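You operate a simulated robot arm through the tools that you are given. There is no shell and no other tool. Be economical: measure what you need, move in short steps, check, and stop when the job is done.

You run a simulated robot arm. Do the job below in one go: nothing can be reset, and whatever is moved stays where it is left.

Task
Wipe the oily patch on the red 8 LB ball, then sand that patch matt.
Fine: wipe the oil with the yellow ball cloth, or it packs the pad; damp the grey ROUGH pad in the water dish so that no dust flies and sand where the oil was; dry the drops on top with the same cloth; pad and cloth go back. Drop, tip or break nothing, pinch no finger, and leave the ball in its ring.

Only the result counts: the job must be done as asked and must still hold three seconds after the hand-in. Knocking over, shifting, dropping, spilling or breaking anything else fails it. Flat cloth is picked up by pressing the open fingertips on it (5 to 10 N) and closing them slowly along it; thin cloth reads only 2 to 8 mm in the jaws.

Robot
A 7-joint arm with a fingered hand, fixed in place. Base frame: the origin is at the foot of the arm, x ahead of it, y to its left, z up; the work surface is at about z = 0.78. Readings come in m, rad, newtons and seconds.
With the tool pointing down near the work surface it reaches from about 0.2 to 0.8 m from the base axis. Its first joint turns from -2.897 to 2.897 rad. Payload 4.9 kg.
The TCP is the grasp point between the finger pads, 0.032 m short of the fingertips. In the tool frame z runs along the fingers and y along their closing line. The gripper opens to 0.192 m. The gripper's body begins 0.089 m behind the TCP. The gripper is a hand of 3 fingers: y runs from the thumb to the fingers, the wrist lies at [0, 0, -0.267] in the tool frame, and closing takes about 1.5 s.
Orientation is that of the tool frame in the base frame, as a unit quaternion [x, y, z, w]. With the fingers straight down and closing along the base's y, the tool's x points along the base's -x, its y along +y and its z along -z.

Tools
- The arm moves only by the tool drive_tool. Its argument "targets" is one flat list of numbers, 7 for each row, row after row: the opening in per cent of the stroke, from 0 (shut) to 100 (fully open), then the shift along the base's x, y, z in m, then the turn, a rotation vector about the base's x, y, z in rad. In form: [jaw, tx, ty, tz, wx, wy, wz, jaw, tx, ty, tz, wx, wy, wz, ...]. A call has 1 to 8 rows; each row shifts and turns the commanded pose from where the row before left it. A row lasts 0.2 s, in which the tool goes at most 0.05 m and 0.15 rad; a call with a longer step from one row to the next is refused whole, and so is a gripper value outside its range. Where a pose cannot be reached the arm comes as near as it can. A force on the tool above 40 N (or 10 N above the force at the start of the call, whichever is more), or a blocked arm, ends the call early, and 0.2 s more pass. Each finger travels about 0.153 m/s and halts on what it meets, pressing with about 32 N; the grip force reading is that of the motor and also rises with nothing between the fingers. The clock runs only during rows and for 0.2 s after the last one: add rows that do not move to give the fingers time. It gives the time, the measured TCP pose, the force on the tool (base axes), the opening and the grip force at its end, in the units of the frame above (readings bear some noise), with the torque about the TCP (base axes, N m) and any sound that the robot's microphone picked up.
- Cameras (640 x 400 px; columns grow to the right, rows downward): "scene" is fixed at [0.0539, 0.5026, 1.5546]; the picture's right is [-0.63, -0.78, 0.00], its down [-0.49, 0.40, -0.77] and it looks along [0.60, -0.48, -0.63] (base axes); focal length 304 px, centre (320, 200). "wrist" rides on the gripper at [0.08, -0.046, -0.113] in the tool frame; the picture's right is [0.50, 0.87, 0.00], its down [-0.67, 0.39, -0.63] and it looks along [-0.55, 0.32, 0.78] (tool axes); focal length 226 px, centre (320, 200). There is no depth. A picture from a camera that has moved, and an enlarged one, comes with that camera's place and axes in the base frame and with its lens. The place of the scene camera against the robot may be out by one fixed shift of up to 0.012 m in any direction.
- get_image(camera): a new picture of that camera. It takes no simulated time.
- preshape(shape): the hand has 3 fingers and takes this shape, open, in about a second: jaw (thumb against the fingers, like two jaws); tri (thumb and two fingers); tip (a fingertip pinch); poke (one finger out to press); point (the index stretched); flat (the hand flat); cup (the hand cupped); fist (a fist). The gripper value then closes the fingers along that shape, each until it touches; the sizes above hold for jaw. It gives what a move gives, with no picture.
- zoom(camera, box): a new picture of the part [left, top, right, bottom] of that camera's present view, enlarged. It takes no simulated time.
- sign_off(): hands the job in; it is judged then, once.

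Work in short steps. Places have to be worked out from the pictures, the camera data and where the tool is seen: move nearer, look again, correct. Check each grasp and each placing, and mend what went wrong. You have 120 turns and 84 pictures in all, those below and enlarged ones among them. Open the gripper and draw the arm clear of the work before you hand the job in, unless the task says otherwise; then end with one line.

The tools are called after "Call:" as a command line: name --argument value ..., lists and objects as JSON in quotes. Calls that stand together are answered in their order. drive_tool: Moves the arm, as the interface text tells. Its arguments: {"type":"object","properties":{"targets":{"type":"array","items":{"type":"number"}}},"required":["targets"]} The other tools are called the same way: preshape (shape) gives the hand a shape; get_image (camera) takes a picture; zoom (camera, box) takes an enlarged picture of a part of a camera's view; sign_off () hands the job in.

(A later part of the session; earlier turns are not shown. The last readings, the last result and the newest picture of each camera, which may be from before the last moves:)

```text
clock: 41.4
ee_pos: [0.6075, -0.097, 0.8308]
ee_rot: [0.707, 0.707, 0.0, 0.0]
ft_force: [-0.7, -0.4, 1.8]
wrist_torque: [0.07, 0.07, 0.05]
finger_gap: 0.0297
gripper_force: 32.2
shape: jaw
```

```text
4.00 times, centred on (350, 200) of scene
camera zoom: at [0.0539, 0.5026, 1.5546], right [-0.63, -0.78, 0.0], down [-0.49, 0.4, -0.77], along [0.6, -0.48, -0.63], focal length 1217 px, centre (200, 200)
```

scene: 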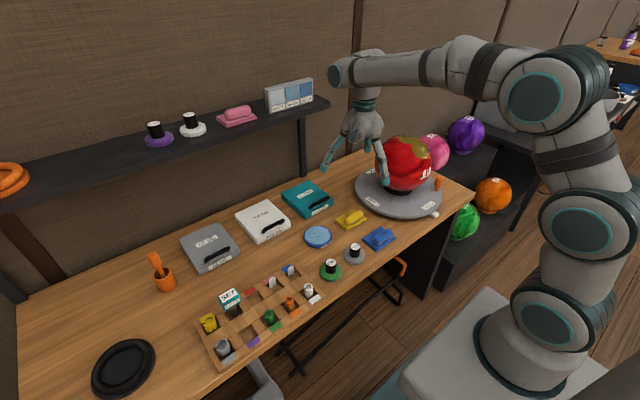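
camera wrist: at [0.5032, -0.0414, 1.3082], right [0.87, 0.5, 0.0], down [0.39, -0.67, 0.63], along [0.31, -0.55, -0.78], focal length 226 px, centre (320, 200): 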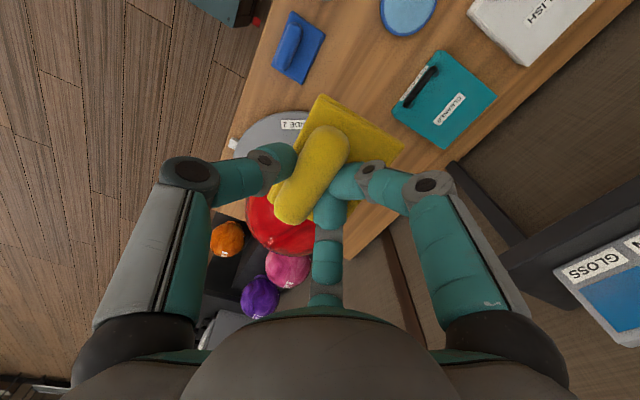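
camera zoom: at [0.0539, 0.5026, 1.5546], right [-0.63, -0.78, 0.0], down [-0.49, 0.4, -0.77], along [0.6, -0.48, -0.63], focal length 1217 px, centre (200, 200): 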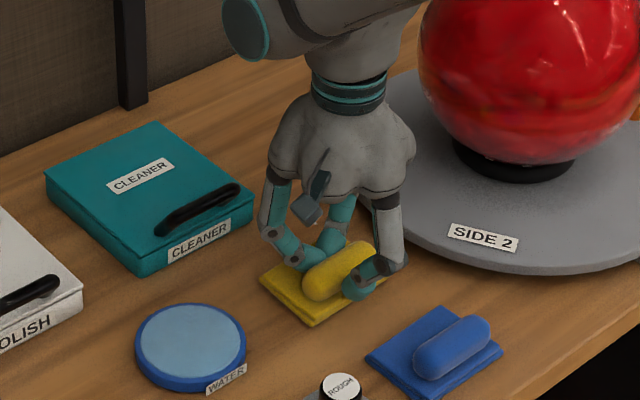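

The cloth rests in its place (1.8 N). I open, rise, and go to a vantage for the ball.

Call:
drive_tool --targets '[20, 0, 0, 0, 0, 0, 0, 30, 0, 0, 0, 0, 0, 0, 40, 0, 0, 0, 0, 0, 0, 40, 0, 0, 0.02, 0, 0, 0, 40, 0, 0, 0.045, 0, 0, 0, 40, 0, 0, 0.048, 0, 0, 0, 40, 0, 0, 0.048, 0, 0, 0, 40, 0, 0, 0.048, 0, 0, 0]'

Call:
drive_tool --targets '[40, -0.014, -0.02, 0.04, 0, 0, 0, 40, -0.014, -0.02, 0.04, 0, 0, 0, 40, -0.014, -0.02, 0.04, 0, 0, 0, 40, -0.014, -0.025, 0.04, 0, 0, 0, 40, -0.015, -0.025, 0.035, 0, 0, 0, 40, -0.015, -0.018, 0, 0, 0, 0, 40, 0, 0, 0, 0, 0, 0]'

Call:
get_image --camera "wrist"

Call:
zoom --camera "scene" --box '[300, 150, 460, 250]'

```text
clock: 43.2
ee_pos: [0.608, -0.0971, 1.0394]
ee_rot: [0.707, 0.707, -0.001, 0.0]
ft_force: [-0.7, 0.0, 0.4]
wrist_torque: [0.03, 0.0, -0.01]
finger_gap: 0.0766
gripper_force: 0.1
shape: jaw
```

```text
clock: 44.8
ee_pos: [0.5216, -0.2254, 1.2357]
ee_rot: [0.707, 0.707, 0.0, 0.0]
ft_force: [-0.3, 0.0, 0.1]
wrist_torque: [0.03, 0.0, -0.01]
finger_gap: 0.0766
gripper_force: 0.1
shape: jaw
```

```text
46 pictures are left
camera wrist: at [0.4765, -0.1461, 1.3475], right [0.87, 0.5, 0.0], down [0.39, -0.67, 0.63], along [0.32, -0.55, -0.78], focal length 226 px, centre (320, 200)
```

wrist: 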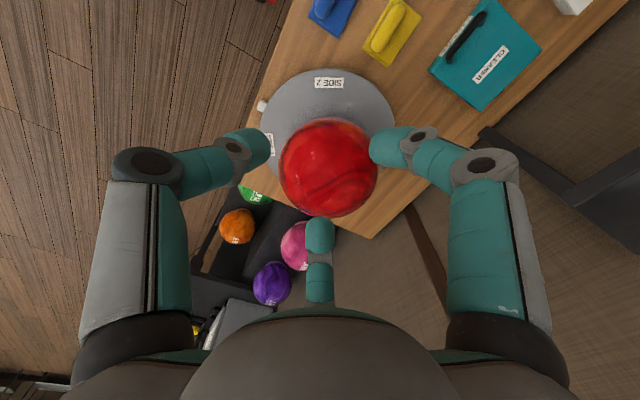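

```text
4.00 times, centred on (380, 200) of scene
camera zoom: at [0.0539, 0.5026, 1.5546], right [-0.63, -0.78, 0.0], down [-0.49, 0.4, -0.77], along [0.6, -0.48, -0.63], focal length 1217 px, centre (80, 200)
```

zoom: 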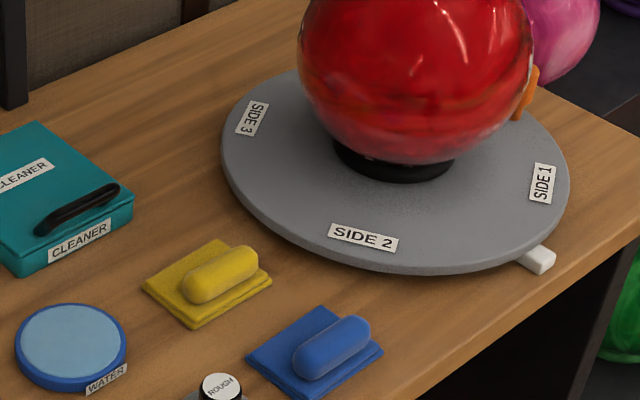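

The cloth is back. A closer look at the ball to confirm no oil remains and to measure the turntable's turn.

Call:
zoom --camera "wrist" --box '[250, 100, 410, 230]'

```text
3.08 times, centred on (330, 165) of wrist
camera zoom: at [0.4765, -0.1461, 1.3475], right [0.87, 0.5, 0.0], down [0.39, -0.67, 0.63], along [0.32, -0.55, -0.78], focal length 696 px, centre (289, 308)
```

zoom: 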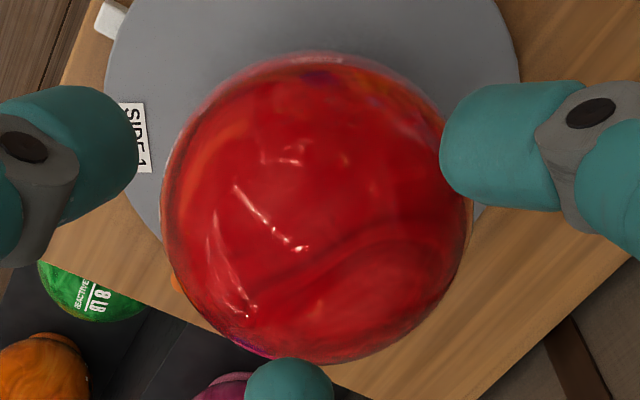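

The ball is clean. The turntable turned about 30° CCW, so the sanding lobe is now at azimuth ≈206°; I'll sand it there and turn the table back with the cloth later. Now to the grey ROUGH pad at about (0.484,0.012).

Call:
drive_tool --targets '[40, -0.0047, 0.0297, -0.0295, 0, 0, 0, 40, -0.0047, 0.0297, -0.0295, 0, 0, 0, 40, -0.0047, 0.0297, -0.0295, 0, 0, 0, 40, -0.0047, 0.0297, -0.0295, 0, 0, 0, 40, -0.0047, 0.0297, -0.0295, 0, 0, 0, 40, -0.0047, 0.0297, -0.0295, 0, 0, 0, 40, -0.0047, 0.0297, -0.0295, 0, 0, 0, 40, -0.0047, 0.0297, -0.0295, 0, 0, 0]'

Call:
get_image --camera "wrist"

```text
clock: 46.6
ee_pos: [0.4822, 0.0123, 0.9987]
ee_rot: [0.708, 0.706, 0.001, 0.0]
ft_force: [0.0, 0.2, 0.5]
wrist_torque: [0.01, -0.02, -0.01]
finger_gap: 0.0762
gripper_force: 0.1
shape: jaw
```

```text
43 pictures are left
camera wrist: at [0.4371, 0.0921, 1.1102], right [0.87, 0.5, 0.0], down [0.39, -0.67, 0.63], along [0.32, -0.55, -0.78], focal length 226 px, centre (320, 200)
```

wrist: 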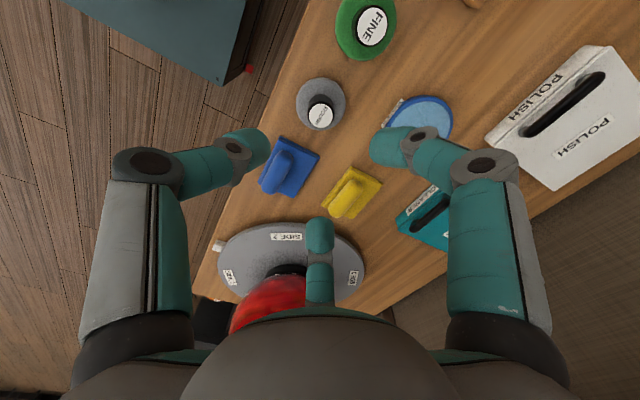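

Knob at (0.486,0.0115). I narrow to 30 % and descend to just above it.

Call:
drive_tool --targets '[35, 0.003, -0.001, -0.04, 0, 0, 0, 30, 0, 0, -0.04, 0, 0, 0, 30, 0, 0, -0.035, 0, 0, 0, 30, 0, 0, 0, 0, 0, 0]'

Call:
get_image --camera "wrist"

Call:
zoom --camera "scene" --box '[310, 200, 400, 290]'

```text
clock: 47.6
ee_pos: [0.4858, 0.0131, 0.8821]
ee_rot: [0.707, 0.707, 0.0, 0.0]
ft_force: [0.1, 0.4, 0.9]
wrist_torque: [0.0, -0.01, 0.0]
finger_gap: 0.058
gripper_force: 0.0
shape: jaw
```

```text
42 pictures are left
camera wrist: at [0.4407, 0.0915, 0.9951], right [0.87, 0.5, 0.0], down [0.39, -0.67, 0.63], along [0.32, -0.55, -0.78], focal length 226 px, centre (320, 200)
```

wrist: 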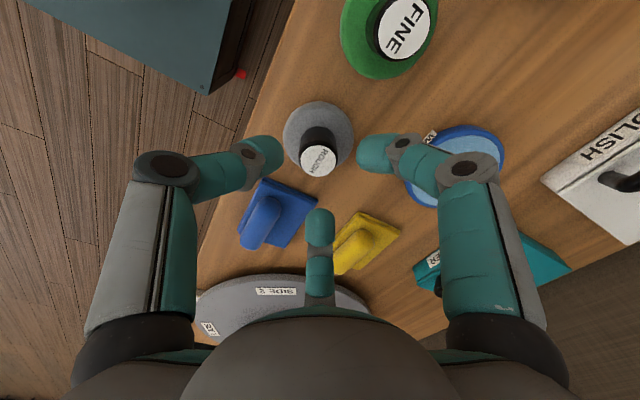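

```text
4.44 times, centred on (355, 245) of scene
camera zoom: at [0.0539, 0.5026, 1.5546], right [-0.63, -0.78, 0.0], down [-0.49, 0.4, -0.77], along [0.6, -0.48, -0.63], focal length 1353 px, centre (164, 0)
```

zoom: 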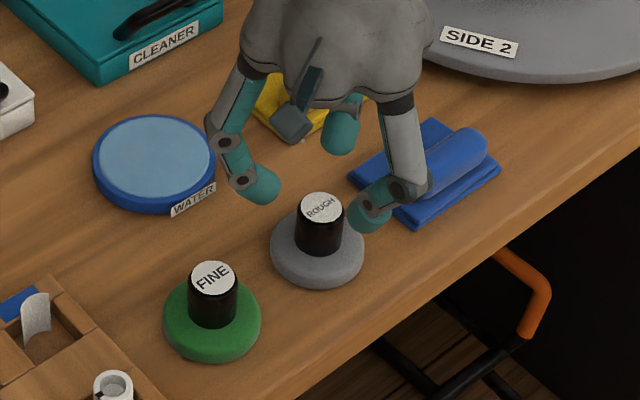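

Centred within 2 mm. Lowering so the tips sit beside the knob, then closing.

Call:
drive_tool --targets '[30, -0.002, 0, -0.02, 0, 0, 0, 30, 0, 0, -0.015, 0, 0, 0, 30, 0, 0, -0.007, 0, 0, 0, 30, 0, 0, 0, 0, 0, 0]'

Call:
drive_tool --targets '[25, 0, 0, 0, 0, 0, 0, 20, 0, 0, 0, 0, 0, 0, 15, 0, 0, 0, 0, 0, 0, 10, 0, 0, 0, 0, 0, 0, 8, 0, 0, 0, 0, 0, 0, 8, 0, 0, 0, 0, 0, 0]'

Call:
get_image --camera "wrist"

```text
clock: 48.6
ee_pos: [0.4846, 0.0114, 0.8408]
ee_rot: [0.707, 0.707, 0.0, 0.0]
ft_force: [-0.2, -0.6, 0.4]
wrist_torque: [0.03, 0.03, 0.0]
finger_gap: 0.058
gripper_force: 0.0
shape: jaw
```

```text
clock: 50.0
ee_pos: [0.4835, 0.0114, 0.8399]
ee_rot: [0.707, 0.707, 0.0, 0.0]
ft_force: [-0.3, 0.4, -0.6]
wrist_torque: [-0.04, 0.04, 0.01]
finger_gap: 0.0272
gripper_force: 31.6
shape: jaw
```

```text
40 pictures are left
camera wrist: at [0.4389, 0.091, 0.9536], right [0.87, 0.5, 0.0], down [0.39, -0.67, 0.63], along [0.32, -0.55, -0.78], focal length 226 px, centre (320, 200)
```

wrist: 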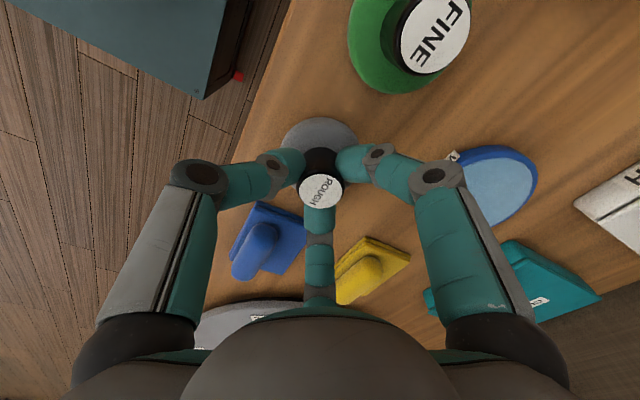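

Gripped on the knob (27 mm). I lift and carry it over the water dish.

Call:
drive_tool --targets '[8, 0, 0, 0.02, 0, 0, 0, 8, 0, 0, 0.04, 0, 0, 0, 8, 0, 0, 0.04, 0, 0, 0, 8, 0.045, 0.015, 0, 0, 0, 0, 8, 0.045, 0.015, 0, 0, 0, 0, 8, 0.046, 0.014, 0, 0, 0, 0, 8, 0, 0, 0, 0, 0, 0]'

Call:
get_image --camera "wrist"

Call:
zoom --camera "scene" --box '[270, 170, 370, 270]'

```text
clock: 51.6
ee_pos: [0.6214, 0.0541, 0.9406]
ee_rot: [0.707, 0.707, 0.0, 0.0]
ft_force: [0.2, 0.1, 0.5]
wrist_torque: [0.01, 0.01, 0.03]
finger_gap: 0.0276
gripper_force: 31.9
shape: jaw
```

```text
39 pictures are left
camera wrist: at [0.5761, 0.1348, 1.0538], right [0.87, 0.5, 0.0], down [0.39, -0.67, 0.63], along [0.32, -0.55, -0.78], focal length 226 px, centre (320, 200)
```

wrist: 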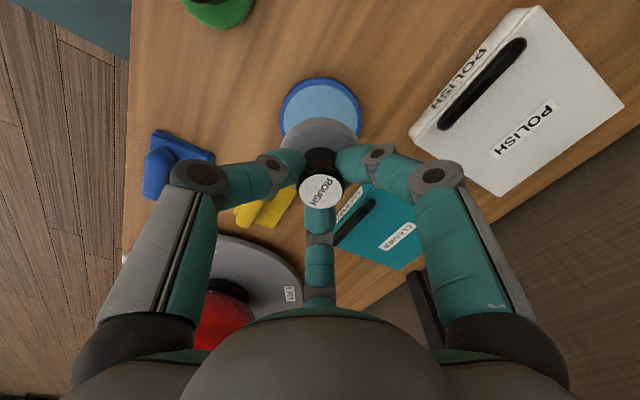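

```text
4.00 times, centred on (320, 220) of scene
camera zoom: at [0.0539, 0.5026, 1.5546], right [-0.63, -0.78, 0.0], down [-0.49, 0.4, -0.77], along [0.6, -0.48, -0.63], focal length 1217 px, centre (320, 120)
```

zoom: 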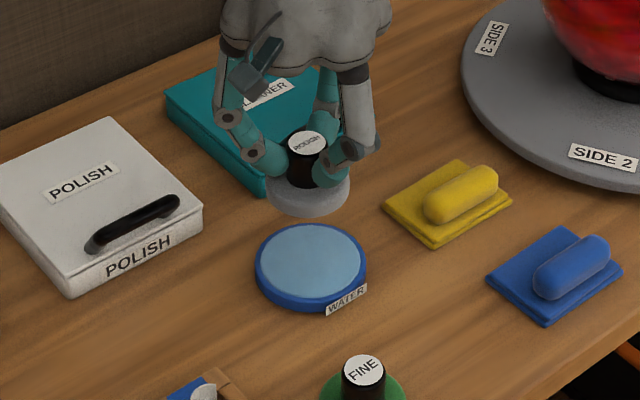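

Centred over the dish (≈(0.622,0.053)). I lower the pad slowly into the water.

Call:
drive_tool --targets '[8, 0, 0, -0.03, 0, 0, 0, 8, 0, 0, -0.03, 0, 0, 0, 8, 0, 0, -0.015, 0, 0, 0, 8, 0, 0, -0.007, 0, 0, 0, 8, 0, 0, -0.003, 0, 0, 0, 8, 0, 0, 0, 0, 0, 0]'

Call:
zoom --camera "scene" --box '[270, 180, 370, 270]'

```text
clock: 53.0
ee_pos: [0.6196, 0.0554, 0.8581]
ee_rot: [0.707, 0.707, 0.001, 0.0]
ft_force: [-0.1, 0.0, 5.8]
wrist_torque: [-0.02, -0.01, -0.01]
finger_gap: 0.0275
gripper_force: 32.1
shape: jaw
```

```text
4.44 times, centred on (320, 225) of scene
camera zoom: at [0.0539, 0.5026, 1.5546], right [-0.63, -0.78, 0.0], down [-0.49, 0.4, -0.77], along [0.6, -0.48, -0.63], focal length 1353 px, centre (320, 89)
```

zoom: 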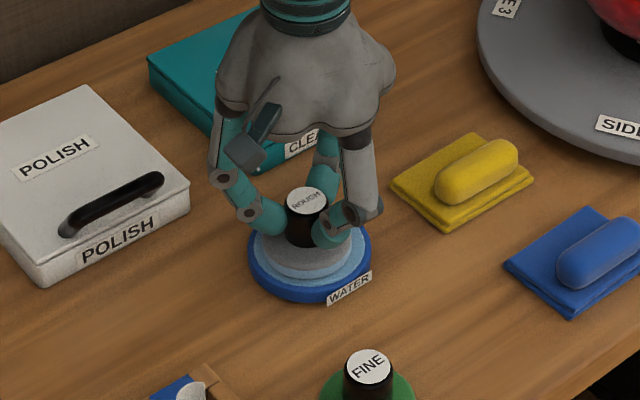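

The pad is pressed in the water with 5.8 N. I hold a moment, then lift slowly to let it drip.

Call:
drive_tool --targets '[8, 0, 0, 0, 0, 0, 0, 8, 0, 0, 0, 0, 0, 0, 8, 0, 0, 0.01, 0, 0, 0, 8, 0, 0, 0.01, 0, 0, 0, 8, 0, 0, 0, 0, 0, 0, 8, 0, 0, 0.02, 0, 0, 0, 8, 0, 0, 0.045, 0, 0, 0, 8, 0, 0, 0, 0, 0, 0]'

Call:
zoom --camera "scene" --box '[270, 170, 370, 270]'

```text
clock: 54.8
ee_pos: [0.6194, 0.0543, 0.9415]
ee_rot: [0.707, 0.707, -0.001, 0.0]
ft_force: [0.1, -0.2, -0.5]
wrist_torque: [0.01, 0.01, 0.03]
finger_gap: 0.0273
gripper_force: 31.6
shape: jaw
```

```text
4.00 times, centred on (320, 220) of scene
camera zoom: at [0.0539, 0.5026, 1.5546], right [-0.63, -0.78, 0.0], down [-0.49, 0.4, -0.77], along [0.6, -0.48, -0.63], focal length 1217 px, centre (320, 120)
```

zoom: 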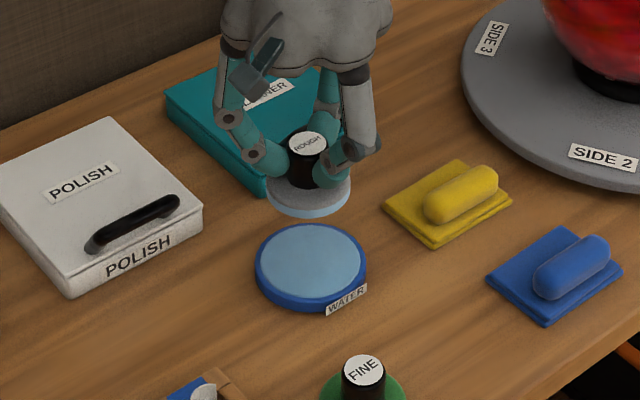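

The pad's rim is damp. Now up and over to the ball's top.

Call:
drive_tool --targets '[8, 0, 0, 0.045, 0, 0, 0, 8, 0, -0.02, 0.04, 0, 0, 0, 8, 0, -0.03, 0.038, 0, 0, 0, 8, 0, -0.03, 0.038, 0, 0, 0, 8, 0, -0.03, 0.038, 0, 0, 0, 8, 0, -0.048, 0, 0, 0, 0, 8, 0, -0.048, 0, 0, 0, 0, 8, 0, -0.048, 0, 0, 0, 0]'

Call:
drive_tool --targets '[8, 0, -0.048, 0, 0, 0, 0, 8, 0, -0.048, 0, 0, 0, 0, 8, 0, -0.048, 0, 0, 0, 0, 8, 0, -0.01, -0.015, 0, 0, 0, 8, 0, 0, -0.02, 0, 0, 0, 8, 0, 0, 0, 0, 0, 0]'

```text
clock: 56.6
ee_pos: [0.6202, -0.1988, 1.141]
ee_rot: [0.706, 0.708, 0.0, 0.001]
ft_force: [-0.4, 0.6, -0.5]
wrist_torque: [-0.02, 0.01, 0.0]
finger_gap: 0.0273
gripper_force: 32.4
shape: jaw
```

```text
clock: 58.0
ee_pos: [0.6204, -0.3519, 1.1058]
ee_rot: [0.708, 0.707, 0.0, -0.001]
ft_force: [-0.1, -1.0, -0.7]
wrist_torque: [0.01, 0.02, -0.01]
finger_gap: 0.0273
gripper_force: 32.0
shape: jaw
```

About 17 mm above. Lowering gently to contact on the top lobe.

Call:
drive_tool --targets '[8, -0.003, -0.002, -0.009, 0, 0, 0, 8, 0, 0, -0.004, 0, 0, 0, 8, 0, 0, -0.002, 0, 0, 0, 8, 0, 0, -0.002, 0, 0, 0, 8, 0, 0, 0, 0, 0, 0]'

Call:
zoom --camera "scene" --box '[350, 100, 450, 200]'

```text
clock: 59.2
ee_pos: [0.6166, -0.3549, 1.0923]
ee_rot: [0.707, 0.707, 0.0, 0.001]
ft_force: [-2.9, 0.0, 20.7]
wrist_torque: [0.02, 0.09, 0.0]
finger_gap: 0.0279
gripper_force: 31.9
shape: jaw
```

```text
4.00 times, centred on (400, 150) of scene
camera zoom: at [0.0539, 0.5026, 1.5546], right [-0.63, -0.78, 0.0], down [-0.49, 0.4, -0.77], along [0.6, -0.48, -0.63], focal length 1217 px, centre (0, 400)
```

zoom: 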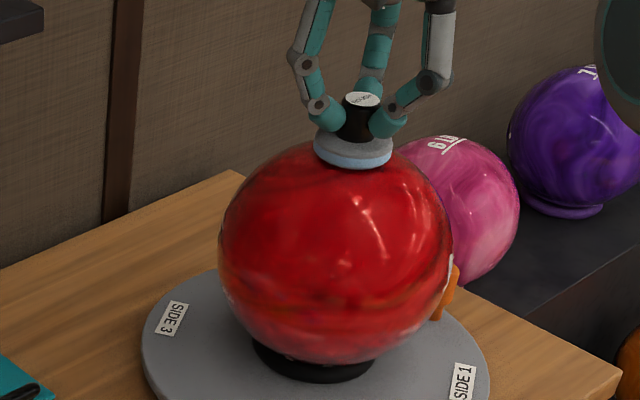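

Contact at TCP z ≈1.093 (20 N); I ease off 1 mm and sand with small strokes over the top lobe.

Call:
drive_tool --targets '[8, 0, 0, 0.001, 0, 0, 0, 8, 0.015, 0, 0, 0, 0, 0, 8, -0.015, 0.015, 0, 0, 0, 0, 8, -0.015, -0.015, 0, 0, 0, 0, 8, 0.015, -0.015, 0, 0, 0, 0, 8, 0.015, 0.015, 0, 0, 0, 0, 8, -0.03, 0, 0, 0, 0, 0, 8, 0.015, 0, 0, 0, 0, 0]'

Call:
drive_tool --targets '[8, 0.015, 0, 0, 0, 0, 0, 8, -0.015, 0.015, 0, 0, 0, 0, 8, -0.015, -0.015, 0, 0, 0, 0, 8, 0.015, -0.015, 0, 0, 0, 0, 8, 0.015, 0.015, 0, 0, 0, 0, 8, -0.03, 0, 0, 0, 0, 0, 8, 0.015, 0, 0, 0, 0, 0, 8, 0, 0, 0.03, 0, 0, 0]'

Call:
drive_tool --targets '[8, -0.02, 0.02, 0.035, 0, 0, 0, 8, -0.02, 0.04, 0, 0, 0, 0, 8, -0.02, 0.04, 0, 0, 0, 0, 8, -0.02, 0.03, 0, 0, 0, 0, 8, 0, 0, 0, 0, 0, 0]'

Call:
zoom --camera "scene" --box '[370, 120, 450, 200]'

Call:
zoom --camera "wrist" --box '[200, 60, 440, 260]'

```text
clock: 61.0
ee_pos: [0.6159, -0.3541, 1.0911]
ee_rot: [0.707, 0.707, 0.0, 0.001]
ft_force: [-9.3, 2.2, 26.1]
wrist_torque: [0.18, 0.39, 0.03]
finger_gap: 0.0294
gripper_force: 32.4
shape: jaw
```

```text
clock: 62.8
ee_pos: [0.6177, -0.3536, 1.1164]
ee_rot: [0.707, 0.707, 0.0, -0.002]
ft_force: [-0.3, 0.0, -1.8]
wrist_torque: [-0.01, 0.0, 0.05]
finger_gap: 0.0286
gripper_force: 32.4
shape: jaw
```

```text
clock: 64.0
ee_pos: [0.5399, -0.2247, 1.1552]
ee_rot: [0.707, 0.707, 0.0, 0.0]
ft_force: [0.0, 0.8, 0.1]
wrist_torque: [-0.04, -0.03, 0.0]
finger_gap: 0.0284
gripper_force: 31.6
shape: jaw
```

```text
5.00 times, centred on (410, 160) of scene
camera zoom: at [0.0539, 0.5026, 1.5546], right [-0.63, -0.78, 0.0], down [-0.49, 0.4, -0.77], along [0.6, -0.48, -0.63], focal length 1522 px, centre (-130, 400)
```

zoom: 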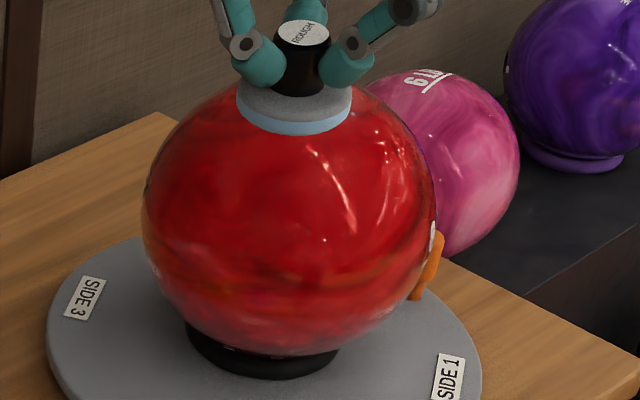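

```text
2.00 times, centred on (320, 160) of wrist
camera zoom: at [0.4935, -0.1447, 1.2674], right [0.87, 0.5, 0.0], down [0.39, -0.67, 0.63], along [0.32, -0.55, -0.78], focal length 452 px, centre (320, 280)
```

zoom: 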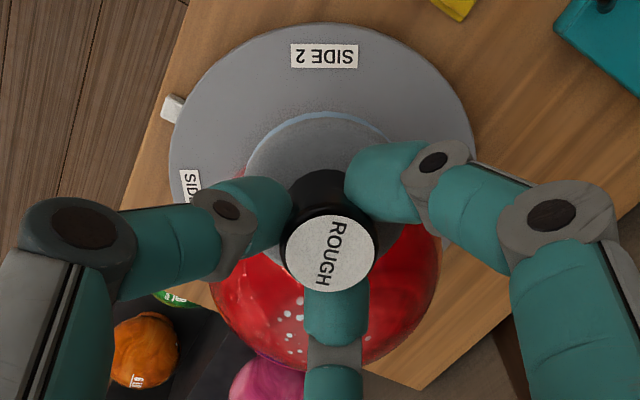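

Water drops now lie on the top. Next I tilt toward azimuth 206° and take a standoff before the second lobe.

Call:
drive_tool --targets '[8, -0.007, -0.0455, 0, 0.066, -0.1346, 0, 8, -0.007, -0.0455, 0, 0.066, -0.1346, 0, 8, -0.007, -0.0455, 0, 0.066, -0.1346, 0, 8, -0.007, -0.0468, 0, 0.066, -0.1346, 0, 8, 0, 0, -0.03, 0, 0, 0, 8, 0, 0, -0.029, 0, 0, 0, 8, 0, 0, 0, 0, 0, 0]'

Call:
zoom --camera "scene" --box '[370, 100, 470, 200]'

Call:
get_image --camera "wrist"

```text
clock: 65.6
ee_pos: [0.5115, -0.408, 1.0944]
ee_rot: [0.675, 0.675, 0.281, 0.096]
ft_force: [1.0, 0.5, -0.3]
wrist_torque: [-0.01, -0.05, -0.01]
finger_gap: 0.0283
gripper_force: 31.9
shape: jaw
```

```text
4.00 times, centred on (420, 150) of scene
camera zoom: at [0.0539, 0.5026, 1.5546], right [-0.63, -0.78, 0.0], down [-0.49, 0.4, -0.77], along [0.6, -0.48, -0.63], focal length 1217 px, centre (-80, 400)
```

zoom: 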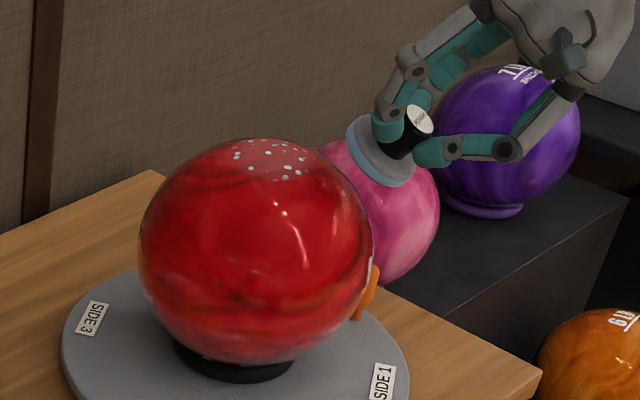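

```text
31 pictures are left
camera wrist: at [0.4092, -0.3555, 1.1848], right [0.71, 0.42, 0.56], down [0.06, -0.83, 0.55], along [0.7, -0.36, -0.62], focal length 226 px, centre (320, 200)
```

wrist: 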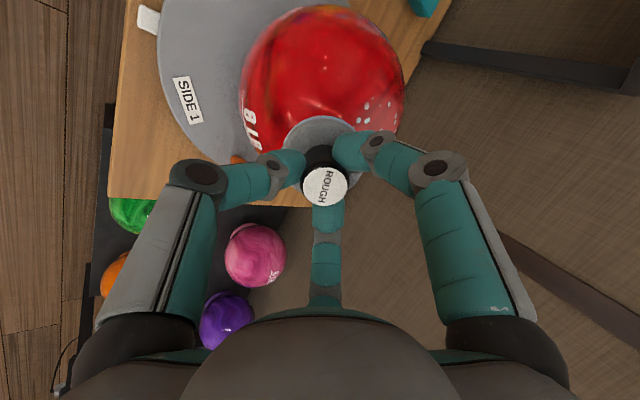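

Aligned on the lobe side. Advancing 34 mm along the normal.

Call:
drive_tool --targets '[8, 0.0089, 0.0044, -0.0144, 0, 0, 0, 8, 0.0064, 0.0031, -0.0103, 0, 0, 0, 8, 0.002, 0.001, -0.0033, 0, 0, 0, 8, 0.001, 0.0005, -0.0016, 0, 0, 0, 8, 0, 0, 0, 0, 0, 0]'

```text
clock: 66.8
ee_pos: [0.5289, -0.3987, 1.0659]
ee_rot: [0.676, 0.676, 0.279, 0.095]
ft_force: [-0.4, 0.1, -0.3]
wrist_torque: [-0.02, 0.0, 0.02]
finger_gap: 0.0285
gripper_force: 32.1
shape: jaw
```

Call:
drive_tool --targets '[8, 0.001, 0.0005, -0.0016, 0, 0, 0, 8, 0.0005, 0.0003, -0.0008, 0, 0, 0, 8, 0, 0, 0, 0, 0, 0]'

```text
clock: 67.6
ee_pos: [0.5292, -0.3975, 1.0631]
ee_rot: [0.675, 0.676, 0.279, 0.095]
ft_force: [-0.4, -0.4, -0.3]
wrist_torque: [0.0, 0.0, -0.01]
finger_gap: 0.0282
gripper_force: 31.9
shape: jaw
```

No contact yet; a little further.

Call:
drive_tool --targets '[8, 0.001, 0.0005, -0.0016, 0, 0, 0, 8, 0.001, 0.0005, -0.0016, 0, 0, 0, 8, 0, 0, 0, 0, 0, 0]'

```text
clock: 68.4
ee_pos: [0.5316, -0.3959, 1.0596]
ee_rot: [0.676, 0.675, 0.279, 0.095]
ft_force: [0.2, 0.1, -0.8]
wrist_torque: [-0.04, 0.06, 0.02]
finger_gap: 0.0282
gripper_force: 31.7
shape: jaw
```

Call:
drive_tool --targets '[8, 0.001, 0.0005, -0.0016, 0, 0, 0, 8, 0.0005, 0.0003, -0.0008, 0, 0, 0, 8, 0, 0, 0, 0, 0, 0]'

Call:
zoom --camera "scene" --box '[390, 110, 470, 190]'

```text
clock: 69.2
ee_pos: [0.533, -0.3977, 1.06]
ee_rot: [0.675, 0.676, 0.278, 0.096]
ft_force: [-11.1, -2.1, 13.0]
wrist_torque: [0.08, 0.18, 0.09]
finger_gap: 0.0282
gripper_force: 31.9
shape: jaw
```

```text
5.00 times, centred on (430, 150) of scene
camera zoom: at [0.0539, 0.5026, 1.5546], right [-0.63, -0.78, 0.0], down [-0.49, 0.4, -0.77], along [0.6, -0.48, -0.63], focal length 1522 px, centre (-230, 450)
```

zoom: 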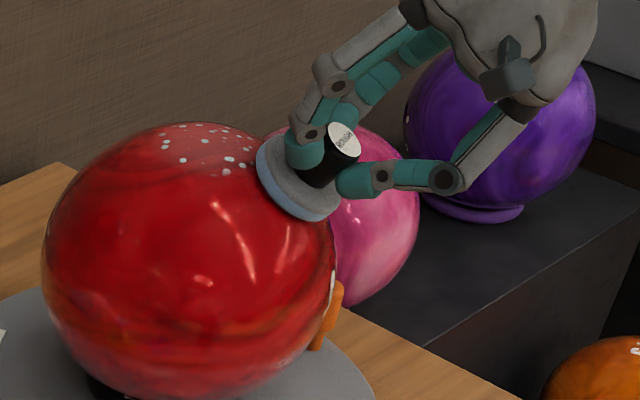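

17 N contact. Radial strokes only (no torque on the turntable).

Call:
drive_tool --targets '[8, -0.0003, -0.0001, 0.0004, 0, 0, 0, 8, -0.0111, -0.0054, -0.0085, 0, 0, 0, 8, 0.0111, 0.0054, 0.0085, 0, 0, 0, 8, 0.0111, 0.0054, 0.0085, 0, 0, 0, 8, -0.0111, -0.0054, -0.0085, 0, 0, 0, 8, -0.0111, -0.0054, -0.0085, 0, 0, 0, 8, 0.0111, 0.0054, 0.0085, 0, 0, 0, 8, 0.0111, 0.0054, 0.0085, 0, 0, 0]'

Call:
drive_tool --targets '[8, -0.0111, -0.0054, -0.0085, 0, 0, 0, 8, -0.0111, -0.0054, -0.0085, 0, 0, 0, 8, 0.0111, 0.0054, 0.0085, 0, 0, 0, 8, 0.0111, 0.0054, 0.0085, 0, 0, 0, 8, -0.0111, -0.0054, -0.0085, 0, 0, 0, 8, -0.0111, -0.0054, -0.0085, 0, 0, 0, 8, 0.0111, 0.0054, 0.0085, 0, 0, 0, 8, 0, 0, 0, 0, 0, 0]'

```text
clock: 71.0
ee_pos: [0.5431, -0.39, 1.068]
ee_rot: [0.675, 0.676, 0.279, 0.095]
ft_force: [-9.9, -3.8, 11.1]
wrist_torque: [-0.11, 0.28, -0.01]
finger_gap: 0.0284
gripper_force: 32.5
shape: jaw
```

```text
clock: 72.8
ee_pos: [0.5323, -0.3964, 1.0583]
ee_rot: [0.675, 0.676, 0.28, 0.095]
ft_force: [-14.1, -6.7, 13.6]
wrist_torque: [0.01, 0.25, 0.13]
finger_gap: 0.029
gripper_force: 31.8
shape: jaw
```

Good steady force. I retreat along the normal and view the result.

Call:
drive_tool --targets '[8, -0.0089, -0.0044, 0.0144, 0, 0, 0, 8, -0.02, -0.01, 0.033, 0, 0, 0, 8, -0.01, 0.02, 0.04, 0, 0, 0, 8, -0.01, 0.04, 0.02, -0.066, 0.1346, 0, 8, -0.01, 0.045, 0.01, -0.066, 0.1346, 0, 8, 0, 0.045, 0.01, -0.066, 0.1346, 0, 8, 0, 0.045, 0, -0.066, 0.1346, 0, 8, 0, 0.04, 0, 0, 0, 0]'

Call:
zoom --camera "scene" --box '[370, 120, 450, 200]'

Call:
get_image --camera "wrist"

```text
clock: 74.6
ee_pos: [0.4717, -0.175, 1.1848]
ee_rot: [0.707, 0.707, -0.001, 0.0]
ft_force: [0.7, -0.5, -1.5]
wrist_torque: [-0.03, -0.01, 0.01]
finger_gap: 0.0282
gripper_force: 32.6
shape: jaw
```

```text
5.00 times, centred on (410, 160) of scene
camera zoom: at [0.0539, 0.5026, 1.5546], right [-0.63, -0.78, 0.0], down [-0.49, 0.4, -0.77], along [0.6, -0.48, -0.63], focal length 1522 px, centre (-130, 400)
```

zoom: 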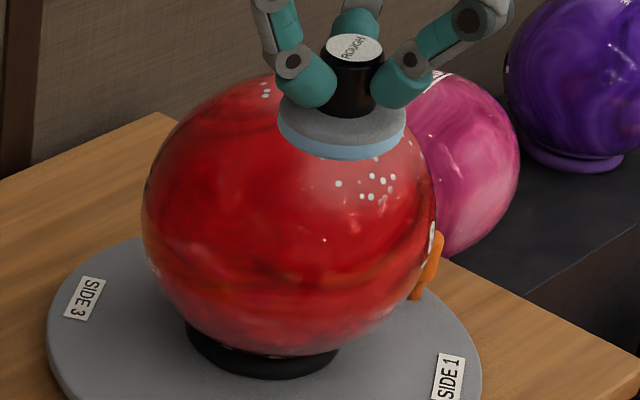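

```text
28 pictures are left
camera wrist: at [0.4275, -0.0964, 1.2979], right [0.87, 0.5, 0.0], down [0.39, -0.67, 0.63], along [0.31, -0.55, -0.78], focal length 226 px, centre (320, 200)
```

wrist: 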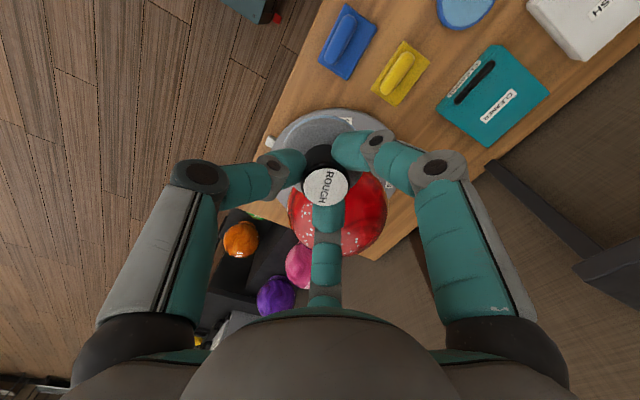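

Drops scatter over the sanded area. To judge the matt finish I place the camera above the ball with the pad held beyond it.

Call:
drive_tool --targets '[8, 0.0214, -0.041, 0.004, 0, 0, 0, 8, 0.0214, -0.041, 0.004, 0, 0, 0, 8, 0.0214, -0.041, 0.004, 0, 0, 0, 8, 0.0214, -0.041, 0.004, 0, 0, 0, 8, 0.0214, -0.041, 0, 0, 0, 0, 8, 0.0214, -0.041, 0, 0, 0, 0, 8, 0, 0, 0, 0, 0, 0]'

Call:
zoom --camera "wrist" --box '[200, 0, 440, 160]'

Call:
zoom --camera "scene" --box '[370, 120, 450, 200]'

```text
clock: 76.2
ee_pos: [0.5851, -0.4125, 1.1839]
ee_rot: [0.707, 0.707, -0.001, -0.003]
ft_force: [0.7, -0.2, -3.2]
wrist_torque: [0.06, 0.07, 0.0]
finger_gap: 0.0281
gripper_force: 31.8
shape: jaw
out of reach, approached as far as the arm can: row 6
```

```text
2.50 times, centred on (320, 80) of wrist
camera zoom: at [0.5396, -0.3329, 1.297], right [0.87, 0.5, 0.0], down [0.39, -0.67, 0.63], along [0.31, -0.54, -0.78], focal length 565 px, centre (320, 500)
```

zoom: 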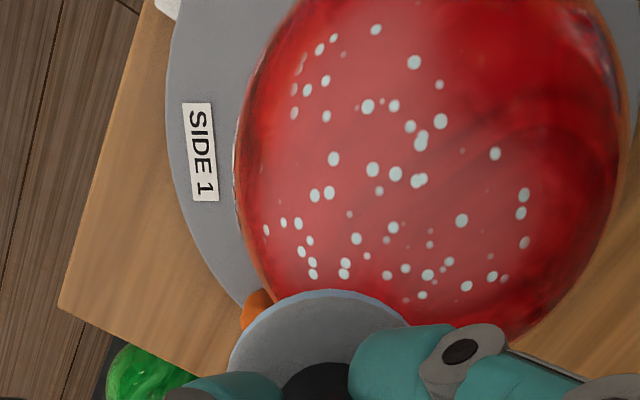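

```text
5.00 times, centred on (410, 160) of scene
camera zoom: at [0.0539, 0.5026, 1.5546], right [-0.63, -0.78, 0.0], down [-0.49, 0.4, -0.77], along [0.6, -0.48, -0.63], focal length 1522 px, centre (-130, 400)
```

zoom: 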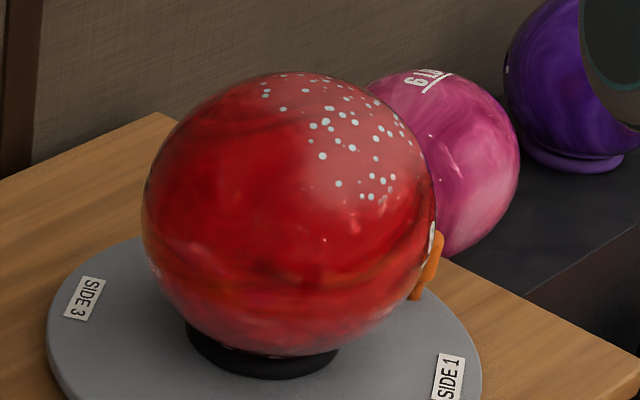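

The matt area covers both lobes well, with drops on it. Now the pad goes back to its place at (0.4838,0.0114).

Call:
drive_tool --targets '[8, -0.0126, 0.046, 0, 0, 0, 0, 8, -0.0126, 0.046, 0, 0, 0, 0, 8, -0.0126, 0.046, 0, 0, 0, 0, 8, -0.0126, 0.046, 0, 0, 0, 0, 8, -0.0126, 0.046, 0, 0, 0, 0, 8, -0.0126, 0.046, 0, 0, 0, 0, 8, -0.0126, 0.046, 0, 0, 0, 0, 8, -0.0126, 0.046, 0, 0, 0, 0]'

```text
clock: 78.0
ee_pos: [0.4833, -0.0437, 1.1872]
ee_rot: [0.707, 0.707, 0.001, 0.0]
ft_force: [-0.4, 0.0, -0.5]
wrist_torque: [-0.01, 0.01, -0.02]
finger_gap: 0.0278
gripper_force: 31.7
shape: jaw
```

Descending above the pad's home.

Call:
drive_tool --targets '[8, 0, 0.025, -0.04, 0, 0, 0, 8, 0, 0.029, -0.04, 0, 0, 0, 8, 0, 0, -0.049, 0, 0, 0, 8, 0, 0, -0.049, 0, 0, 0, 8, 0, 0, -0.049, 0, 0, 0, 8, 0, 0, -0.049, 0, 0, 0, 8, 0, 0, -0.04, 0, 0, 0, 8, 0, 0, 0, 0, 0, 0]'

Call:
get_image --camera "wrist"

```text
clock: 79.8
ee_pos: [0.4832, 0.0098, 0.8722]
ee_rot: [0.707, 0.707, 0.0, 0.0]
ft_force: [0.3, 0.7, -0.6]
wrist_torque: [-0.01, -0.03, -0.01]
finger_gap: 0.0279
gripper_force: 31.7
shape: jaw
```

```text
25 pictures are left
camera wrist: at [0.4383, 0.0894, 0.9842], right [0.87, 0.5, 0.0], down [0.39, -0.67, 0.63], along [0.32, -0.55, -0.78], focal length 226 px, centre (320, 200)
```

wrist: 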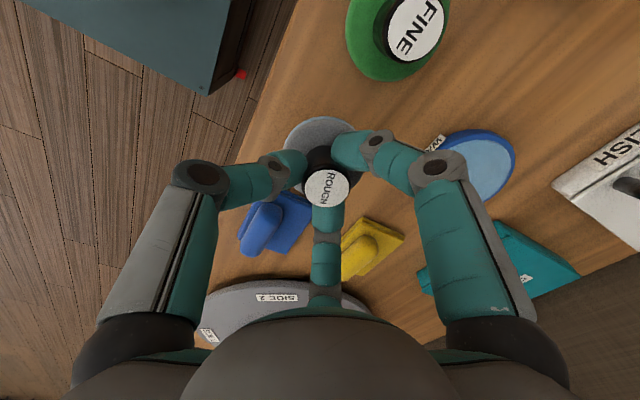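

The pad sits nearly as before in the hand. Lowering to touch the table.

Call:
drive_tool --targets '[8, 0.0005, 0.001, -0.015, 0, 0, 0, 8, 0, 0, -0.009, 0, 0, 0, 8, 0, 0, -0.004, 0, 0, 0, 8, 0, 0, -0.002, 0, 0, 0, 8, 0, 0, 0, 0, 0, 0]'

```text
clock: 81.0
ee_pos: [0.484, 0.0118, 0.842]
ee_rot: [0.707, 0.707, 0.0, -0.001]
ft_force: [0.3, -0.1, 0.2]
wrist_torque: [0.0, 0.0, 0.01]
finger_gap: 0.0279
gripper_force: 31.9
shape: jaw
```

Call:
drive_tool --targets '[8, 0, 0, -0.0015, 0, 0, 0, 8, 0, 0, -0.001, 0, 0, 0, 8, 0, 0, 0, 0, 0, 0]'

```text
clock: 81.8
ee_pos: [0.4846, 0.0112, 0.8401]
ee_rot: [0.707, 0.707, 0.0, 0.0]
ft_force: [-0.3, -0.7, 3.0]
wrist_torque: [0.03, 0.02, 0.02]
finger_gap: 0.028
gripper_force: 31.7
shape: jaw
```

The pad touches the table (3 N). Opening and rising.

Call:
drive_tool --targets '[15, 0, 0, 0, 0, 0, 0, 22, 0, 0, 0, 0, 0, 0, 30, 0, 0, 0, 0, 0, 0, 32, 0, 0, 0, 0, 0, 0, 32, 0, 0, 0.03, 0, 0, 0, 32, 0, 0, 0.045, 0, 0, 0, 32, 0, 0, 0.045, 0, 0, 0, 40, 0, 0, 0.045, 0, 0, 0]'

Call:
get_image --camera "wrist"

```text
clock: 83.6
ee_pos: [0.4824, 0.0114, 1.0042]
ee_rot: [0.707, 0.707, 0.001, -0.001]
ft_force: [0.5, -0.1, 0.6]
wrist_torque: [-0.01, 0.02, -0.01]
finger_gap: 0.0763
gripper_force: 0.1
shape: jaw
```

```text
24 pictures are left
camera wrist: at [0.4381, 0.0914, 1.117], right [0.87, 0.5, 0.0], down [0.39, -0.67, 0.63], along [0.31, -0.55, -0.78], focal length 226 px, centre (320, 200)
```

wrist: 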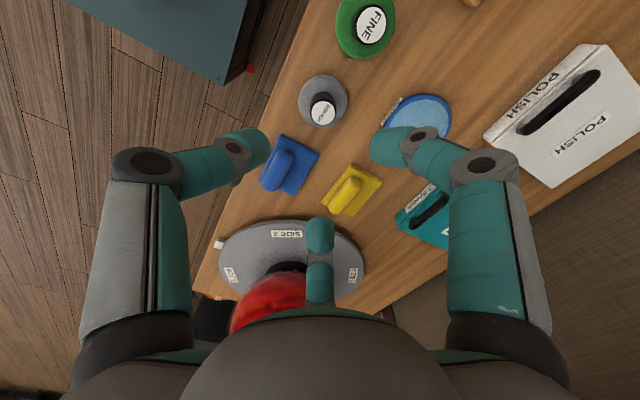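

The pad stands at home. Now the yellow cloth again, at TCP (0.607,−0.097).

Call:
drive_tool --targets '[40, 0.031, -0.027, -0.01, 0, 0, 0, 40, 0.031, -0.027, -0.01, 0, 0, 0, 40, 0.031, -0.027, -0.01, 0, 0, 0, 40, 0.0315, -0.0275, -0.01, 0, 0, 0, 40, 0, 0, -0.045, 0, 0, 0, 40, 0, 0, -0.045, 0, 0, 0, 40, 0, 0, -0.02, 0, 0, 0, 40, 0, 0, 0, 0, 0, 0]'

Call:
get_image --camera "wrist"

```text
clock: 85.4
ee_pos: [0.6083, -0.0974, 0.8533]
ee_rot: [0.707, 0.708, 0.001, 0.001]
ft_force: [-0.3, 1.0, 0.8]
wrist_torque: [-0.02, -0.01, 0.02]
finger_gap: 0.0766
gripper_force: 0.1
shape: jaw
```

```text
23 pictures are left
camera wrist: at [0.5635, -0.0177, 0.9668], right [0.87, 0.5, 0.0], down [0.39, -0.67, 0.63], along [0.32, -0.55, -0.78], focal length 226 px, centre (320, 200)
```

wrist: 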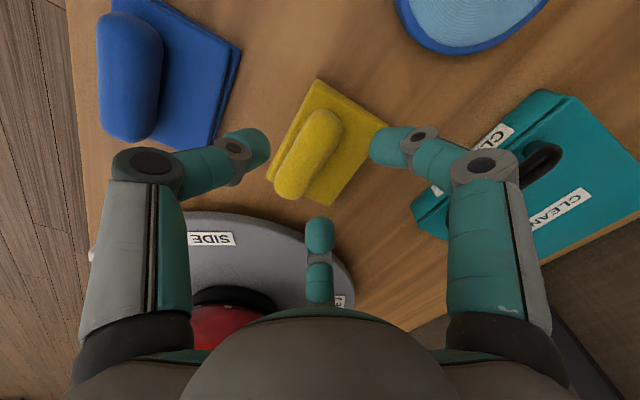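

The roll lies ~6 mm nearer −x than before; I shift over it, lower to 0.832, and close.

Call:
drive_tool --targets '[40, -0.0075, 0, -0.01, 0, 0, 0, 40, 0, 0, -0.0115, 0, 0, 0, 34, 0, 0, 0, 0, 0, 0, 27, 0, 0, 0, 0, 0, 0, 20, 0, 0, 0, 0, 0, 0, 14, 0, 0, 0, 0, 0, 0, 10, 0, 0, 0, 0, 0, 0, 10, 0, 0, 0, 0, 0, 0]'

Call:
drive_tool --targets '[10, 0, 0, 0.02, 0, 0, 0, 10, 0, 0, 0.03, 0, 0, 0, 10, 0, 0, 0.045, 0, 0, 0, 10, 0, 0, 0.045, 0, 0, 0, 10, 0, 0, 0.045, 0, 0, 0, 10, 0, 0, 0.045, 0, 0, 0, 10, 0, 0, 0.045, 0, 0, 0, 10, 0, 0, 0.045, 0, 0, 0]'

Call:
get_image --camera "wrist"

```text
clock: 87.2
ee_pos: [0.6015, -0.0968, 0.8319]
ee_rot: [0.707, 0.707, 0.0, 0.0]
ft_force: [-0.5, 1.0, -0.3]
wrist_torque: [0.03, 0.0, 0.0]
finger_gap: 0.0308
gripper_force: 31.9
shape: jaw
```

```text
clock: 89.0
ee_pos: [0.6008, -0.097, 1.1527]
ee_rot: [0.708, 0.707, -0.002, -0.002]
ft_force: [0.3, -1.0, -1.3]
wrist_torque: [0.03, 0.01, -0.01]
finger_gap: 0.0308
gripper_force: 32.1
shape: jaw
```

```text
22 pictures are left
camera wrist: at [0.5563, -0.0182, 1.2647], right [0.87, 0.5, 0.0], down [0.39, -0.67, 0.63], along [0.31, -0.55, -0.78], focal length 226 px, centre (320, 200)
```

wrist: 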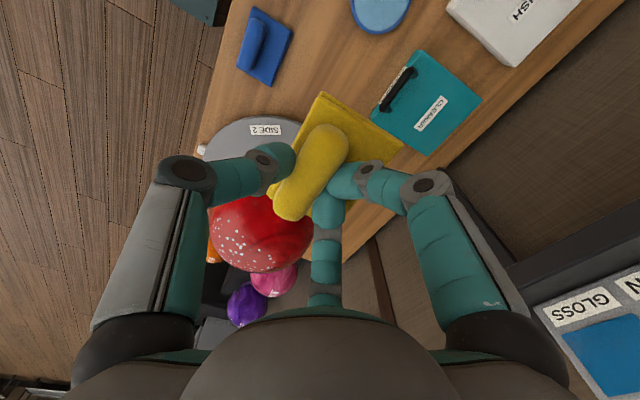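

Same grip as before. Over to the ball's top, lowering to just above contact.

Call:
drive_tool --targets '[10, 0, -0.045, 0, 0, 0, 0, 10, 0, -0.045, 0, 0, 0, 0, 10, 0, -0.045, 0, 0, 0, 0, 10, 0, -0.045, 0, 0, 0, 0, 10, 0, -0.045, 0, 0, 0, 0, 10, 0.001, -0.031, -0.03, 0, 0, 0, 10, 0, 0, -0.03, 0, 0, 0, 10, 0, 0, -0.01, 0, 0, 0]'

Call:
drive_tool --targets '[10, 0, 0, -0.003, 0, 0, 0, 10, 0, 0, -0.001, 0, 0, 0, 10, 0, 0, 0, 0, 0, 0]'

```text
clock: 90.8
ee_pos: [0.6021, -0.3533, 1.0816]
ee_rot: [0.708, 0.707, 0.0, 0.0]
ft_force: [0.3, 0.3, -0.6]
wrist_torque: [0.03, 0.0, -0.01]
finger_gap: 0.0305
gripper_force: 32.3
shape: jaw
```

```text
clock: 91.6
ee_pos: [0.6021, -0.3532, 1.0814]
ee_rot: [0.707, 0.707, 0.0, 0.002]
ft_force: [-1.6, 2.5, 14.9]
wrist_torque: [-0.01, 0.06, -0.01]
finger_gap: 0.031
gripper_force: 32.4
shape: jaw
```

15 N on the top; drying strokes.

Call:
drive_tool --targets '[10, 0, 0, 0.0003, 0, 0, 0, 10, 0.02, 0, 0, 0, 0, 0, 10, -0.02, 0.02, 0, 0, 0, 0, 10, -0.02, -0.02, 0, 0, 0, 0, 10, 0.02, -0.02, 0, 0, 0, 0, 10, 0.02, 0.02, 0, 0, 0, 0, 10, -0.035, 0, 0, 0, 0, 0, 10, 0.015, 0, 0, 0, 0, 0]'

Call:
drive_tool --targets '[10, 0, 0.02, 0, 0, 0, 0, 10, 0.02, 0, 0, 0, 0, 0, 10, -0.02, -0.02, 0, 0, 0, 0, 10, -0.02, 0, 0, 0, 0, 0, 10, 0.02, -0.02, 0, 0, 0, 0, 10, 0, 0.02, 0, 0, 0, 0, 10, 0, 0, 0.02, 0, 0, 0, 10, 0, 0, 0.03, 0, 0, 0]'

Call:
zoom --camera "scene" --box '[370, 110, 450, 190]'

```text
clock: 93.4
ee_pos: [0.6009, -0.3534, 1.079]
ee_rot: [0.707, 0.707, 0.0, 0.0]
ft_force: [-6.8, 0.7, 14.9]
wrist_torque: [-0.02, 0.26, -0.01]
finger_gap: 0.0306
gripper_force: 31.8
shape: jaw
```

```text
clock: 95.2
ee_pos: [0.6036, -0.3529, 1.1288]
ee_rot: [0.707, 0.707, 0.0, -0.001]
ft_force: [0.0, 0.7, -0.7]
wrist_torque: [0.0, 0.02, -0.03]
finger_gap: 0.0306
gripper_force: 31.9
shape: jaw
```

```text
5.00 times, centred on (410, 150) of scene
camera zoom: at [0.0539, 0.5026, 1.5546], right [-0.63, -0.78, 0.0], down [-0.49, 0.4, -0.77], along [0.6, -0.48, -0.63], focal length 1522 px, centre (-130, 450)
```

zoom: 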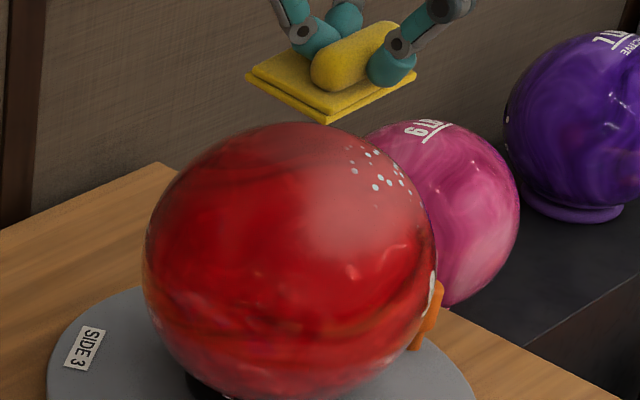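

The top is dry. Remaining drops are on the second lobe, so I tilt the cloth there (azimuth 206°).

Call:
drive_tool --targets '[10, -0.0244, -0.0127, 0.005, 0.066, -0.1346, 0, 10, -0.0244, -0.0127, 0.005, 0.066, -0.1346, 0, 10, -0.0244, -0.0127, 0.005, 0.066, -0.1346, 0, 10, -0.0244, -0.0127, 0.005, 0.066, -0.1346, 0, 10, 0, 0, -0.036, 0, 0, 0, 10, 0, 0, -0.035, 0, 0, 0, 10, 0, 0, 0, 0, 0, 0]'

Call:
drive_tool --targets '[10, 0.0089, 0.0044, -0.0144, 0, 0, 0, 10, 0.0064, 0.0031, -0.0103, 0, 0, 0, 10, 0.003, 0.0015, -0.005, 0, 0, 0, 10, 0.0015, 0.0008, -0.0025, 0, 0, 0, 10, 0, 0, 0, 0, 0, 0]'

```text
clock: 96.8
ee_pos: [0.5056, -0.4037, 1.0772]
ee_rot: [0.675, 0.676, 0.28, 0.095]
ft_force: [0.1, 0.7, -0.3]
wrist_torque: [-0.02, 0.03, 0.0]
finger_gap: 0.0304
gripper_force: 31.8
shape: jaw
```

```text
clock: 98.0
ee_pos: [0.5239, -0.3952, 1.0453]
ee_rot: [0.675, 0.676, 0.28, 0.095]
ft_force: [0.1, -0.6, -0.1]
wrist_torque: [0.0, 0.03, 0.04]
finger_gap: 0.0304
gripper_force: 32.1
shape: jaw
```

Call:
drive_tool --targets '[10, 0.001, 0.0005, -0.0016, 0, 0, 0, 10, 0.001, 0.0005, -0.0016, 0, 0, 0, 10, 0.0005, 0.0003, -0.0008, 0, 0, 0, 10, 0, 0, 0, 0, 0, 0]'

```text
clock: 99.0
ee_pos: [0.5261, -0.394, 1.044]
ee_rot: [0.675, 0.676, 0.279, 0.098]
ft_force: [-17.5, -6.8, 16.1]
wrist_torque: [-0.07, 0.18, 0.04]
finger_gap: 0.031
gripper_force: 31.9
shape: jaw
```

25 N is more than needed; I ease 1 mm and dry with radial strokes.

Call:
drive_tool --targets '[10, -0.0005, -0.0003, 0.0008, 0, 0, 0, 10, -0.0149, -0.0073, -0.0113, 0, 0, 0, 10, 0.0149, 0.0073, 0.0113, 0, 0, 0, 10, 0.0149, 0.0073, 0.0113, 0, 0, 0, 10, -0.0149, -0.0073, -0.0113, 0, 0, 0, 10, -0.0149, -0.0073, -0.0113, 0, 0, 0, 10, 0.0149, 0.0073, 0.0113, 0, 0, 0, 10, 0, 0, 0, 0, 0, 0]'

Call:
drive_tool --targets '[10, -0.0149, -0.0073, -0.0113, 0, 0, 0, 10, 0.0149, 0.0073, 0.0113, 0, 0, 0, 10, 0.0149, 0.0073, 0.0113, 0, 0, 0, 10, -0.0149, -0.0073, -0.0113, 0, 0, 0, 10, 0, 0, 0, 0, 0, 0]'

```text
clock: 100.8
ee_pos: [0.5252, -0.3945, 1.0425]
ee_rot: [0.675, 0.676, 0.278, 0.096]
ft_force: [-11.0, -3.6, 5.7]
wrist_torque: [-0.05, 0.15, 0.0]
finger_gap: 0.0306
gripper_force: 32.0
shape: jaw
```

```text
clock: 102.0
ee_pos: [0.5268, -0.3939, 1.0434]
ee_rot: [0.675, 0.676, 0.28, 0.096]
ft_force: [-3.2, -2.3, 9.6]
wrist_torque: [0.06, -0.19, -0.02]
finger_gap: 0.0304
gripper_force: 32.2
shape: jaw
```

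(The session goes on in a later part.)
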